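You operate a simulated robot arm through the tools that you are given. There is no shell and no other tool. Be economical: measure what you need, move in short steps, check, and stop when the job is done.

Carry out the task below with a simulated robot arm. There is one attempt and no reset: what you move stays moved.

TASK
Push the pull-out shelf shut.

It is judged by the outcome, as a careful person would: the job done as asked, and still so three seconds after it is handed in. It fails if anything else is knocked over, pushed out of place, dropped, spilled or broken.

THE ROBOT
A 6-joint arm with a two-finger parallel gripper, fixed in place. Base frame: the origin is at the foot of the arm, x ahead of it, y to its left, z up. Lengths are in mm, angles in rad, forces in N, time in s.
With the tool pointing down near the work surface it reaches from about 240 to 660 mm from the base axis. Its first joint turns from -1.152 to 1.152 rad. Payload 2.9 kg.
Tool frame: the origin (TCP) lies between the finger pads and is the grasp point; the fingertips stand 30 mm ahead of it; z points along the fingers, y is the line along which they close. The gripper opens to 110 mm. The fingers are 20 mm wide and 10 mm thick; the gripper's body (48 by 112 mm) begins 55 mm behind the TCP.
Orientation is told as [roll, pitch, yaw] about the base's x, y, z axes, in that order, counted from this pose: with the fingers straight down and closing along the base's y, the tool's x points along the base's -x, its y along +y and its z along -z.

THE INTERFACE
- The arm moves only by the tool send_rows. Its argument "deltas" is a list of rows, each an object of numbers (a shift or turn left out is 0, a gripper value left out holds the last): "dx", "dy", "dz": the shift along the base's x, y, z in mm; "ax", "ay", "az": the turn, a rotation vector about the base's x, y, z in degrees; "claw": the finger opening in mm, from 0 to 110. In form: [{"dx": .., "dy": .., "dz": .., "ax": .., "ay": .., "az": .., "claw": ..}, ...]. A call has 1 to 20 rows; each row is the pose to reach, as a shift and turn from the pose commanded when the call began. A row lasts 0.2 s, in which the tool goes at most 50 mm and 0.15 rad; a call with a longer step from one row to the next is refused whole, and so is a gripper value outside its range. A pose out of reach is approached as far as the arm can. The call stops where the force on the tool passes 40 N (or 10 N more than at its start, if that is more) or the arm is blocked; 0.2 s more then pass. The fingers move at their own pace (about 108 mm/s each) and stop on an object; they squeeze with about 25 N. The grip force told is the motor's: it shows also when the fingers shut on nothing. Time passes only in rows, and 0.2 s behind the last, so rows that repeat a pose let the fingers close. It gives the time, the measured TCP pose, the force on the tool (base axes), the opening and the grip force at its end, in the units of the frame above (readings bear some noise).
- Cameras (640 x 400 px; columns grow to the right, rows downward): "scene" is fixed at [86.3, 459.4, 1364.7]; the picture's right is [-0.54, -0.84, 0.00], its down [-0.62, 0.40, -0.67] and it looks along [0.57, -0.36, -0.74] (base axes); focal length 330 px, centre (320, 200). "wrist" rides on the gripper at [-36, 0, -57] in the tool frame; the picture's right is [0.00, -1.00, 0.00], its down [0.97, 0.00, -0.24] and it looks along [0.24, 0.00, 0.97] (tool axes); focal length 218 px, centre (320, 200).
- capture(camera): a new picture of that camera. No time passes.
- point_at(camera, pixels): for up to 12 pixels [column, row] of the newest picture of that camera ("zoom" is the newest enlarged one), the place [x, y, z] in the base frame of the surface seen there, good to about 2 mm. No time passes.
- close_up(camera, box): a new picture of the part [left, top, right, bottom] of that camera's present view, enlarged. No time passes.
- job_done(): hands the job in; it is judged then, once.

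Work in short steps. Measure before you move; look again where a grasp or a placing could have gone wrong, and mend it. You have 60 turns and 20 pictures in all, the two below and enlarged ones among them. Open the gripper and draw the arm clear of the work before you hand the job in, unless the task says otherwise; then end with one line.

The tools are called after "Request:" as name(argument=value, ...) on one line, values as JSON. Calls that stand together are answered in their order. send_rows: Moves the arm, as the interface text tells. Its arguments: {"type":"object","properties":{"deltas":{"type":"array"}},"required":["deltas"]} The other tools are called the same way: capture (camera) takes a picture; point_at (camera, pixels) gives the place of the surface under pixels of a picture; close_up (camera, box) takes an enlarged picture of a part of a camera's view; job_done () hands the job in.

At the start:

```text
time: 0.0
ee_pos: [359.1, 243.4, 1047.8]
ee_rot: [-0.001, 0.001, 0.0]
force: [-1.0, 0.0, 0.2]
grip_width: 110.1
grip_force: 0.0
```

scene: 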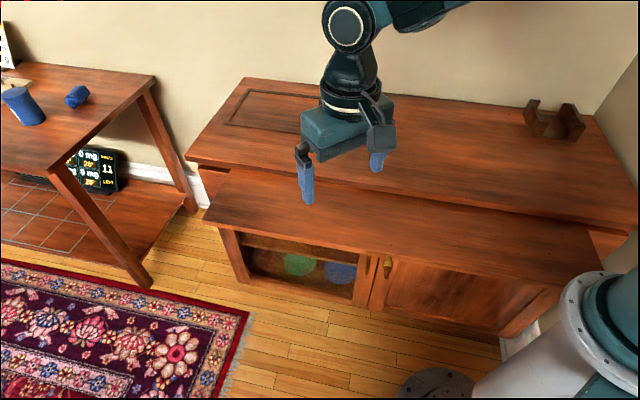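
wrist: 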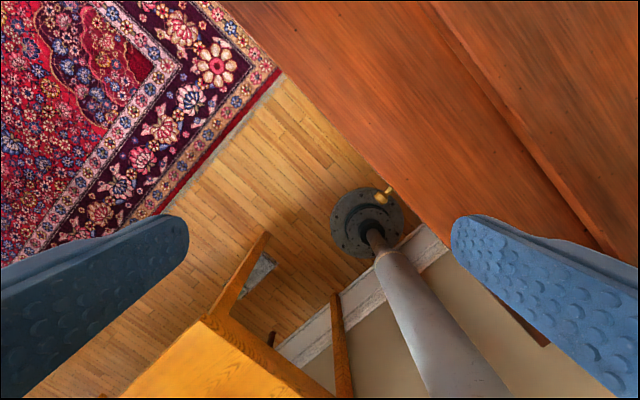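

The scene shows a shelf drawn out below the cabinet top (front edge about from (204,222) to (560,288)). I measure its edges and the top's.

Request:
point_at(camera="scene", pixels=[[208, 216], [300, 236], [400, 256], [500, 274], [560, 284], [232, 174], [400, 200], [560, 232], [190, 155], [400, 185], [560, 215], [600, 275]])

Request:
close_up(camera="scene", box=[170, 130, 640, 350])

```text
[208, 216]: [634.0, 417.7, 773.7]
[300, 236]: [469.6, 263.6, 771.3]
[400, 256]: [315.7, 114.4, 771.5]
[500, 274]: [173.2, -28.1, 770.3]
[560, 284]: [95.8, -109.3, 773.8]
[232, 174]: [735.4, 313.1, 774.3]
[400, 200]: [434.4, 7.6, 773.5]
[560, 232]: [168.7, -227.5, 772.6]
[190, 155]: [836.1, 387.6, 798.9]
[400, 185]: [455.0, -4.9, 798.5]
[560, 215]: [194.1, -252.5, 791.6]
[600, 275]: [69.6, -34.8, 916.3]
```

```text
1.36 times, centred on (405, 240) of scene
```

zoom: 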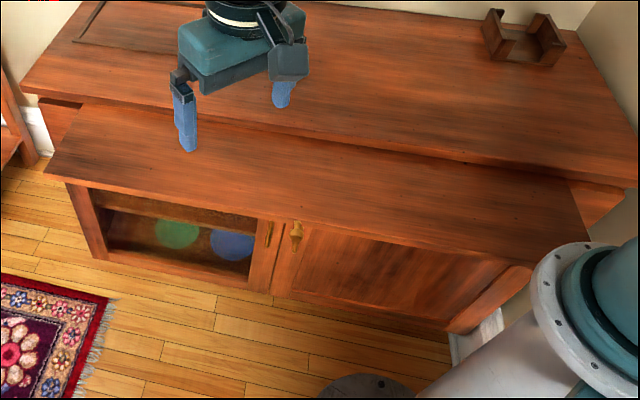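

I need the cabinet front's place below the shelf, and the body's parts at its ends.

Request:
point_at(camera="scene", pixels=[[240, 260], [250, 282], [366, 270], [387, 267], [440, 300], [360, 302], [205, 224], [300, 244], [400, 263], [208, 185], [610, 242], [495, 325]])

Request:
close_up(camera="scene", box=[170, 140, 330, 240])

Request:
close_up(camera="scene", box=[480, 190, 640, 290])

```text
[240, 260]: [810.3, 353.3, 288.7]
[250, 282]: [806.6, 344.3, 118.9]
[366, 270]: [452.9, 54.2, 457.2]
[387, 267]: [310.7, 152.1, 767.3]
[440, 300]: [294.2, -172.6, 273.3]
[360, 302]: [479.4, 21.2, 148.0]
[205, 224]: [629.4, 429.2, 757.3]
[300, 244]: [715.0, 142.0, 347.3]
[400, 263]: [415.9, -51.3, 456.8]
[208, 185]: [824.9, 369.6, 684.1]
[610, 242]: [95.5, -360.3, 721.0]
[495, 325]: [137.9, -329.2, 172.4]
```

```text
4.00 times, centred on (250, 190) of scene
```

zoom: 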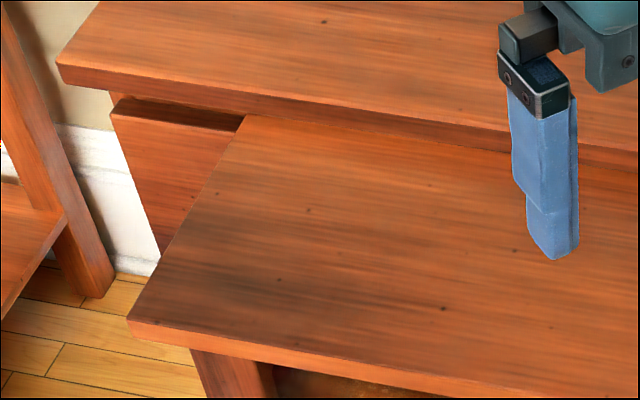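

```text
4.00 times, centred on (560, 240) of scene
```

zoom: 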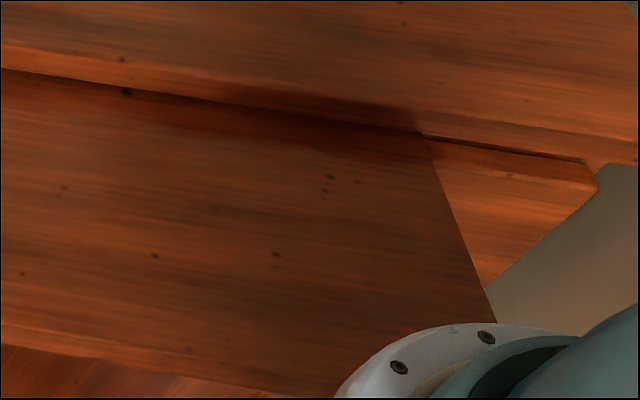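

The body front lies about 180 mm inward of the shelf front, pushing along (0.70,-0.71). Something brass at (387,265) seems to sit on the shelf's front face, so I look closer.

Request:
close_up(camera="scene", box=[340, 235, 436, 295])

```text
6.67 times, centred on (388, 265) of scene
```

zoom: 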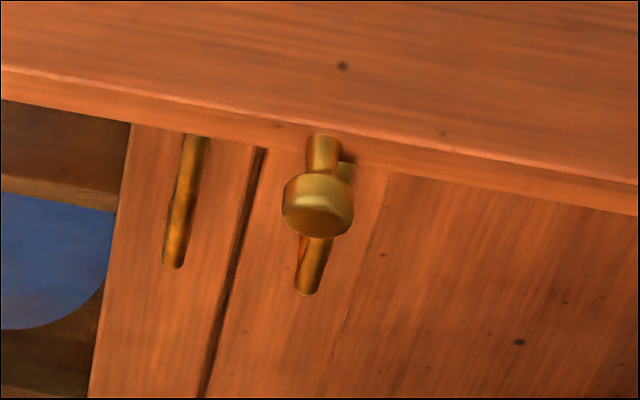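

Request:
point_at(camera="zoom", pixels=[[318, 215], [285, 205], [352, 205], [322, 150], [200, 112], [200, 128], [450, 165], [450, 180], [200, 100], [450, 150], [318, 235]])

```text
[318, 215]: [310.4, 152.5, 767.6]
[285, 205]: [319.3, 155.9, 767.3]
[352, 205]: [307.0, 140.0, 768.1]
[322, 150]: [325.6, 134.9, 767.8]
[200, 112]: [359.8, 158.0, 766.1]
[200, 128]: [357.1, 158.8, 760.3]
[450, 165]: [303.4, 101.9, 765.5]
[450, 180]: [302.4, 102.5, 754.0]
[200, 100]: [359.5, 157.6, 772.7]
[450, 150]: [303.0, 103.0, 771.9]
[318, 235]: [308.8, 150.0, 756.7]
```

The shelf front is at n=141 (n = 0.704x−0.71y), z 752–773, with a knob at its middle (310,152,767). I'll straddle the knob with the fingers, yawed −45° and tilted. First the yaw, with the fingers at 70 mm and a shift to the approach place, staying high.

Request:
send_rows(deltas=[{"az": -7.5, "dx": -12, "dy": -10, "claw": 70}, {"az": -15, "dx": -25, "dy": -20}, {"az": -22.5, "dx": -38, "dy": -30}, {"az": -30, "dx": -51, "dy": -41}, {"az": -37.5, "dx": -64, "dy": -52}, {"az": -45, "dx": -77, "dy": -62}, {"az": -45, "dx": -77, "dy": -62}])

```text
time: 1.6
ee_pos: [281.8, 180.1, 1046.2]
ee_rot: [0.0, 0.0, -0.787]
force: [0.1, 0.4, -0.6]
grip_width: 69.9
grip_force: 0.2
```

Yaw is done. Now tilt 30° about (−0.707,−0.707,0) so the tips point inward, and come partway down.

Request:
send_rows(deltas=[{"ax": -5.3, "ay": -5.3, "dz": -30}, {"ax": -10.6, "ay": -10.6, "dz": -60}, {"ax": -15.9, "ay": -15.9, "dz": -90}, {"ax": -21.2, "ay": -21.2, "dz": -120}, {"ax": -21.2, "ay": -21.2, "dz": -150}, {"ax": -21.2, "ay": -21.2, "dz": -150}])

Request:
capture(camera="scene")

```text
time: 3.0
ee_pos: [282.7, 180.5, 897.5]
ee_rot: [0.0, -0.524, -0.786]
force: [-0.4, -0.5, -0.2]
grip_width: 69.5
grip_force: 0.0
```

```text
13 pictures are left
```

scene: 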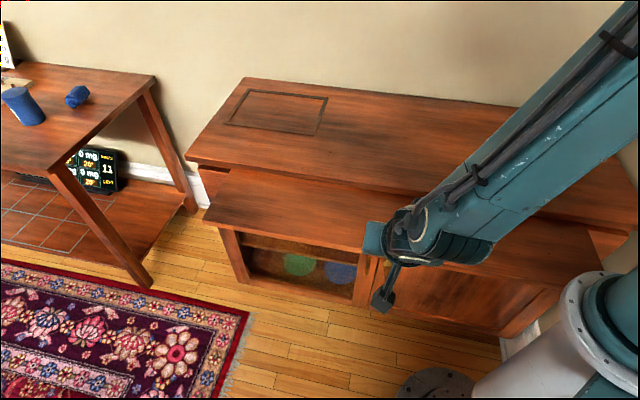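

The tips should be pointing inward. I check the heights of the forearm and wrist before lowering.

Request:
point_at(camera="scene", pixels=[[383, 300], [375, 240], [410, 255], [450, 255], [485, 245], [540, 200], [600, 150]])

Request:
capture(camera="wrist")

```text
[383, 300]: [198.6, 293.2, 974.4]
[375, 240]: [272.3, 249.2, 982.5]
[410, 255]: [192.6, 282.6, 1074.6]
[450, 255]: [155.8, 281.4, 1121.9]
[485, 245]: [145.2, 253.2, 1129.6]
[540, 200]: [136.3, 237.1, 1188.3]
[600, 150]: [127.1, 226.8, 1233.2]
```

```text
12 pictures are left
```

wrist: 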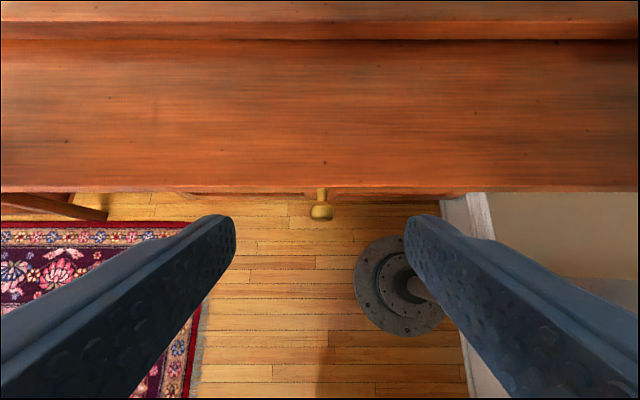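

Everything is clear; the edge is parallel and the knob lies centred between the fingers at (321,205). Now lower to TCP z≈784.

Request:
send_rows(deltas=[{"dz": -30}, {"dz": -60}, {"dz": -90}, {"dz": -113}, {"dz": -113}])

Request:
capture(camera="wrist")

```text
time: 4.2
ee_pos: [284.5, 180.9, 784.8]
ee_rot: [-0.001, -0.524, -0.784]
force: [-0.1, 0.8, -0.3]
grip_width: 69.9
grip_force: 0.1
```

```text
11 pictures are left
```

wrist: 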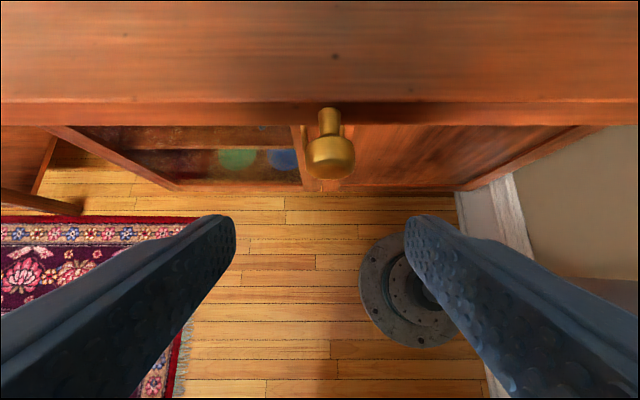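

The knob is between the fingers and the tips are at shelf height. I push inward 60 mm slowly.

Request:
send_rows(deltas=[{"dx": 7, "dy": -7.1}, {"dx": 14, "dy": -14.2}, {"dx": 21, "dy": -21.3}, {"dx": 28, "dy": -28.4}, {"dx": 31.5, "dy": -31.9}, {"dx": 35, "dy": -35.4}, {"dx": 38.5, "dy": -38.9}, {"dx": 42, "dy": -42.5}])

Request:
capture(camera="wrist")

```text
time: 6.0
ee_pos: [326.5, 138.1, 784.2]
ee_rot: [0.0, -0.523, -0.785]
force: [-1.0, 0.6, -0.7]
grip_width: 69.6
grip_force: 0.1
```

```text
10 pictures are left
```

wrist: 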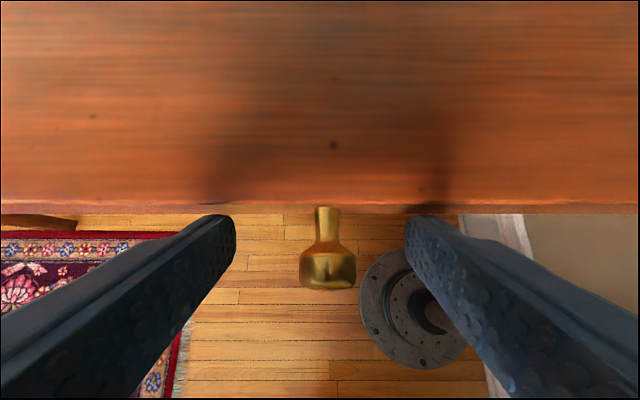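

Little force shows; I check whether the shelf edge has moved.

Request:
point_at(camera="wrist", pixels=[[320, 198], [150, 195], [560, 198], [270, 208]])

```text
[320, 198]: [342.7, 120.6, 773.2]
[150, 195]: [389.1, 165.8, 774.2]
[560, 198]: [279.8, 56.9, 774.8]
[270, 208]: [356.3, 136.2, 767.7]
```

The edge is now at n≈155, so it moved about 14 mm and slides easily. I push 130 mm further.

Request:
send_rows(deltas=[{"dx": 5, "dy": -5}, {"dx": 10.6, "dy": -10.6}, {"dx": 16.3, "dy": -16.3}, {"dx": 22, "dy": -22}, {"dx": 27.6, "dy": -27.6}, {"dx": 33.3, "dy": -33.3}, {"dx": 39, "dy": -39}, {"dx": 44.6, "dy": -44.6}, {"dx": 50.3, "dy": -50.3}, {"dx": 56, "dy": -56}, {"dx": 61.6, "dy": -61.6}, {"dx": 67.3, "dy": -67.3}, {"dx": 73, "dy": -73}, {"dx": 78.6, "dy": -78.6}, {"dx": 84.3, "dy": -84.3}, {"dx": 88, "dy": -88}, {"dx": 91, "dy": -91}, {"dx": 92, "dy": -92}])

Request:
capture(camera="wrist")

Request:
capture(camera="scene")

```text
time: 9.8
ee_pos: [417.0, 46.9, 782.9]
ee_rot: [0.0, -0.523, -0.786]
force: [-0.7, -0.2, -0.8]
grip_width: 69.9
grip_force: 0.0
```

```text
9 pictures are left
```

wrist: 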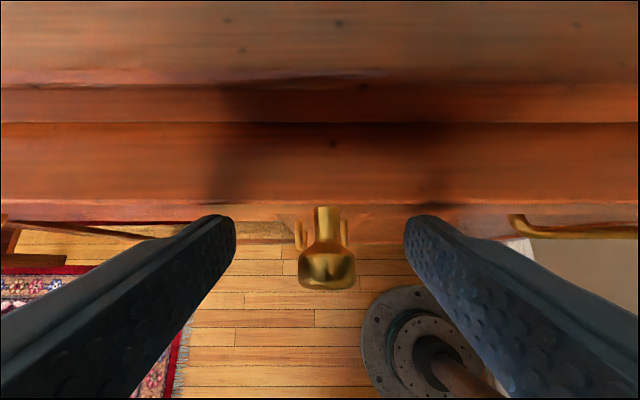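

```text
8 pictures are left
```

scene: 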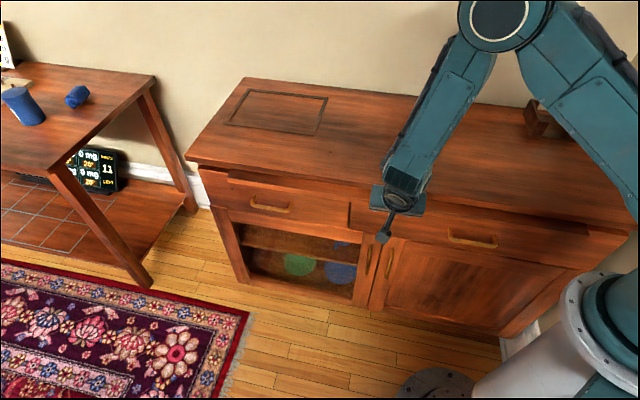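

Shelf is nearly in. I measure the remaining gap: shelf edge, top's edge and the drawer fronts below.

Request:
point_at(camera="wrist", pixels=[[320, 194], [150, 192], [560, 196], [320, 70], [320, 82], [320, 100], [320, 130], [260, 225], [375, 225], [560, 222], [300, 235]])

Request:
close_up(camera="scene", box=[190, 160, 430, 310])

```text
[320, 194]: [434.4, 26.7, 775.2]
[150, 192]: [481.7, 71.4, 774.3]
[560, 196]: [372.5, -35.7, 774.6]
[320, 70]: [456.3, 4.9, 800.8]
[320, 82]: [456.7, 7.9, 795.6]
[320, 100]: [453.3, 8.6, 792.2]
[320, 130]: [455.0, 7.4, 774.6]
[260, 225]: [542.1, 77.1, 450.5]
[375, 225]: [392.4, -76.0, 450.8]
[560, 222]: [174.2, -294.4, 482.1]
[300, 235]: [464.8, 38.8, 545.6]
```

```text
2.67 times, centred on (310, 235) of scene
```

zoom: 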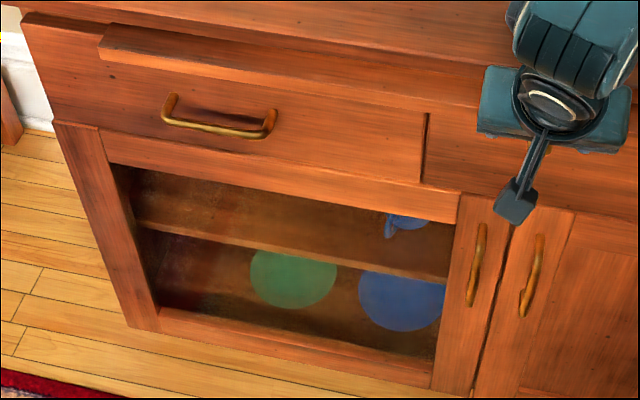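

Edge at n≈287; the body front is at about 320. I push on in small steps, expecting a stop.

Request:
send_rows(deltas=[{"dx": 3.5, "dy": -3.5}, {"dx": 7, "dy": -7}, {"dx": 10.5, "dy": -10.5}, {"dx": 13, "dy": -13}, {"dx": 15.5, "dy": -15.5}, {"dx": 18, "dy": -18}, {"dx": 20, "dy": -20}, {"dx": 22, "dy": -22}, {"dx": 23, "dy": -23}, {"dx": 24, "dy": -24}, {"dx": 25, "dy": -25}, {"dx": 26, "dy": -26}, {"dx": 27, "dy": -27}])

Request:
capture(camera="wrist")

```text
time: 12.6
ee_pos: [444.3, 18.5, 783.0]
ee_rot: [-0.001, -0.523, -0.785]
force: [-1.5, 1.2, -1.1]
grip_width: 70.1
grip_force: 0.1
```

```text
6 pictures are left
```

wrist: 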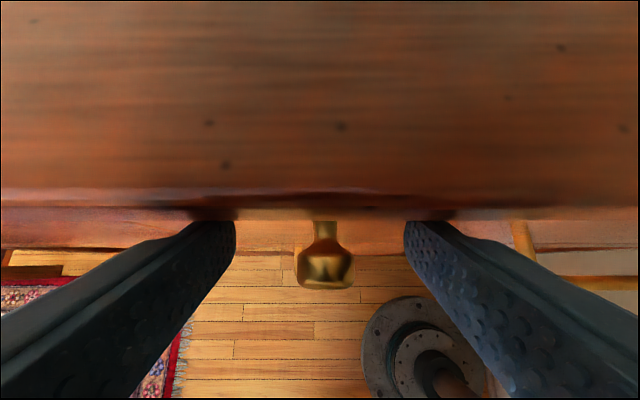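

No stop yet; I measure the shelf edge against the top and the body.

Request:
point_at(camera="wrist", pixels=[[320, 180], [320, 195], [320, 206], [320, 213], [100, 195], [100, 212], [100, 225], [270, 216], [370, 218], [100, 240], [580, 215], [270, 235]])

Request:
close_up(camera="wrist", box=[160, 150, 480, 350])

```text
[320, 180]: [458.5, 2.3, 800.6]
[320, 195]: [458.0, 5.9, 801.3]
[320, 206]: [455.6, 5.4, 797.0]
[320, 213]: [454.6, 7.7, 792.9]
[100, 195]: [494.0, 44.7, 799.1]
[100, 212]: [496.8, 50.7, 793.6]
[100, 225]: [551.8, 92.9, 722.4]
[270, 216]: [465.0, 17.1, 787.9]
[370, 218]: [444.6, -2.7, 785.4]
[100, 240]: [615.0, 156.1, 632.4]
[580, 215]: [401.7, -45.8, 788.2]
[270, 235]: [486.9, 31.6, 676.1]
```

```text
2.00 times, centred on (320, 250) of wrist
```

zoom: 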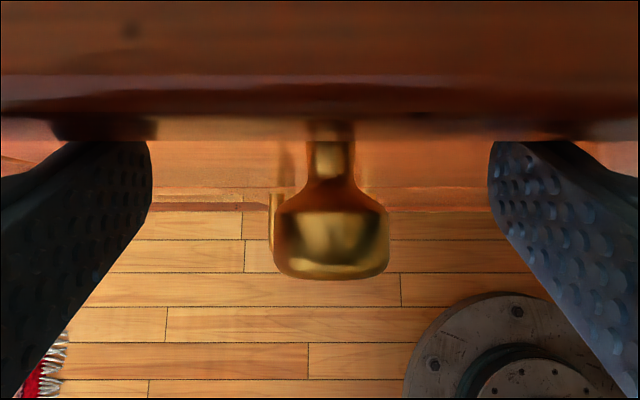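

The shelf is about flush with the drawer faces (n≈321) and the fingers are close to the top's edge. I back off straight and look at where the shelf stands.

Request:
send_rows(deltas=[{"dx": -7, "dy": 7}, {"dx": -20, "dy": 20}, {"dx": -40, "dy": 40}, {"dx": -60, "dy": 60}, {"dx": -80, "dy": 80}, {"dx": -80, "dy": 80}])

Request:
close_up(camera="wrist", box=[160, 0, 480, 200])

```text
time: 14.0
ee_pos: [365.0, 100.3, 783.5]
ee_rot: [-0.001, -0.523, -0.786]
force: [-0.2, 0.0, 0.2]
grip_width: 70.1
grip_force: 0.0
```

```text
2.00 times, centred on (320, 100) of wrist
```

zoom: 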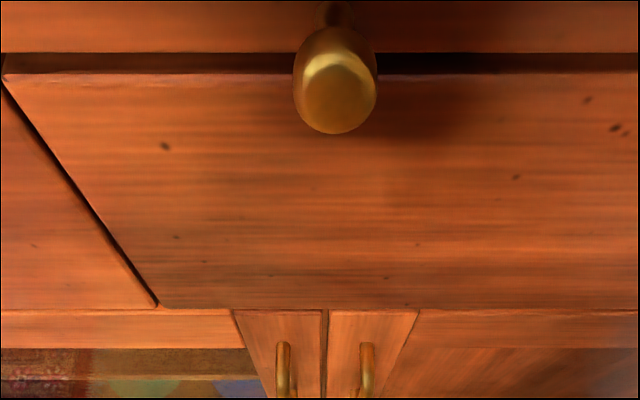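

Request:
point_at(camera="zoom", pixels=[[150, 20], [150, 40], [150, 48], [500, 20], [500, 40], [500, 48], [150, 90], [500, 90], [335, 85], [150, 62], [500, 62], [150, 5]])

```text
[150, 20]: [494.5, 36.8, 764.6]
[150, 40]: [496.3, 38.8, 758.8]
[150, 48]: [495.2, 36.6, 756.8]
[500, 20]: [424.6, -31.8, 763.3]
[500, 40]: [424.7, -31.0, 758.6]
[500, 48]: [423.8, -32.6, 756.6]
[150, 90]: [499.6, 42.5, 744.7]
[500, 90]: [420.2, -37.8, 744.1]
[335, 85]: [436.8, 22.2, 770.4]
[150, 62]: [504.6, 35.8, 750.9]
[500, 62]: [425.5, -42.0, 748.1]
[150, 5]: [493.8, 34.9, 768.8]
```

The shelf face (n≈322) is now flush with the drawer faces (n≈322). To be sure it's against its stop, I close the fingers and press gently on the knob (front at n≈291).

Request:
send_rows(deltas=[{"claw": 0}, {"dx": 10, "dy": -10}, {"dx": 20, "dy": -20}, {"dx": 32, "dy": -32}, {"dx": 44, "dy": -44}, {"dx": 52, "dy": -52}, {"dx": 55, "dy": -55}, {"dx": 56, "dy": -56}, {"dx": 57, "dy": -57}, {"dx": 58, "dy": -58}, {"dx": 59, "dy": -59}, {"dx": 60, "dy": -60}, {"dx": 60.7, "dy": -60.7}, {"dx": 61.4, "dy": -61.4}, {"dx": 62, "dy": -62}])

```text
time: 17.2
ee_pos: [424.3, 38.6, 783.7]
ee_rot: [-0.001, -0.519, -0.782]
force: [-18.6, 16.0, 7.6]
grip_width: 0.0
grip_force: 25.1
```

A firm reaction of about 25 N: it's against its stop. I draw back, then up, and check.

Request:
send_rows(deltas=[{"dx": -10, "dy": 10}, {"dx": -30, "dy": 30}, {"dx": -55, "dy": 55}, {"dx": -80, "dy": 80}, {"dx": -100, "dy": 100}, {"dx": -100, "dy": 100, "dz": 40}, {"dx": -100, "dy": 100, "dz": 80}, {"dx": -100, "dy": 100, "dz": 120, "claw": 80}, {"dx": -100, "dy": 100, "dz": 160}, {"dx": -100, "dy": 100, "dz": 200}, {"dx": -100, "dy": 100, "dz": 200}, {"dx": -100, "dy": 100, "dz": 200}])

Request:
capture(camera="scene")

Request:
capture(camera="wrist")

```text
time: 19.8
ee_pos: [328.0, 134.6, 984.8]
ee_rot: [-0.001, -0.525, -0.787]
force: [0.1, 0.2, 0.7]
grip_width: 80.0
grip_force: 0.1
```

```text
3 pictures are left
```

scene: 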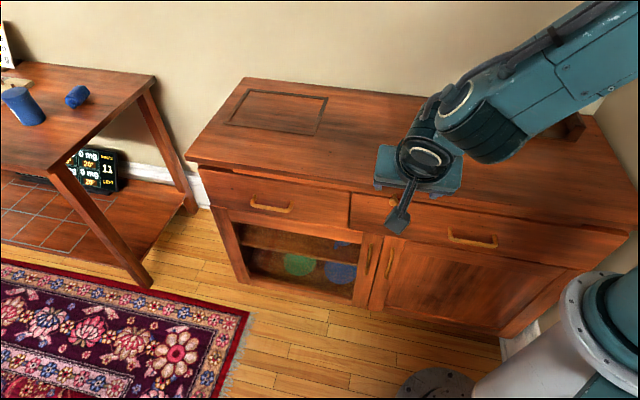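

```text
2 pictures are left
```

wrist: 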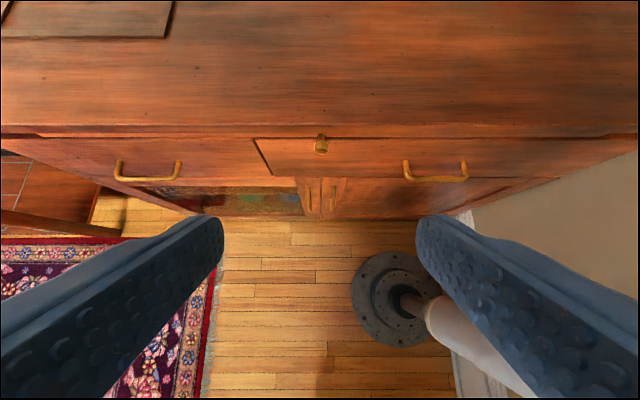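

The shelf is in under the top, with only its knob showing at (321,145). The drawers and the other things are where they were, and the arm is clear, so I hand in.

Request:
job_done()

```text
The job is handed in.
```

The pull-out shelf is pushed shut: its front is flush with the drawer fronts, it met a firm stop at about 25 N, and I saw nothing else moved in the last pictures (the holder on top was partly hidden by the arm).
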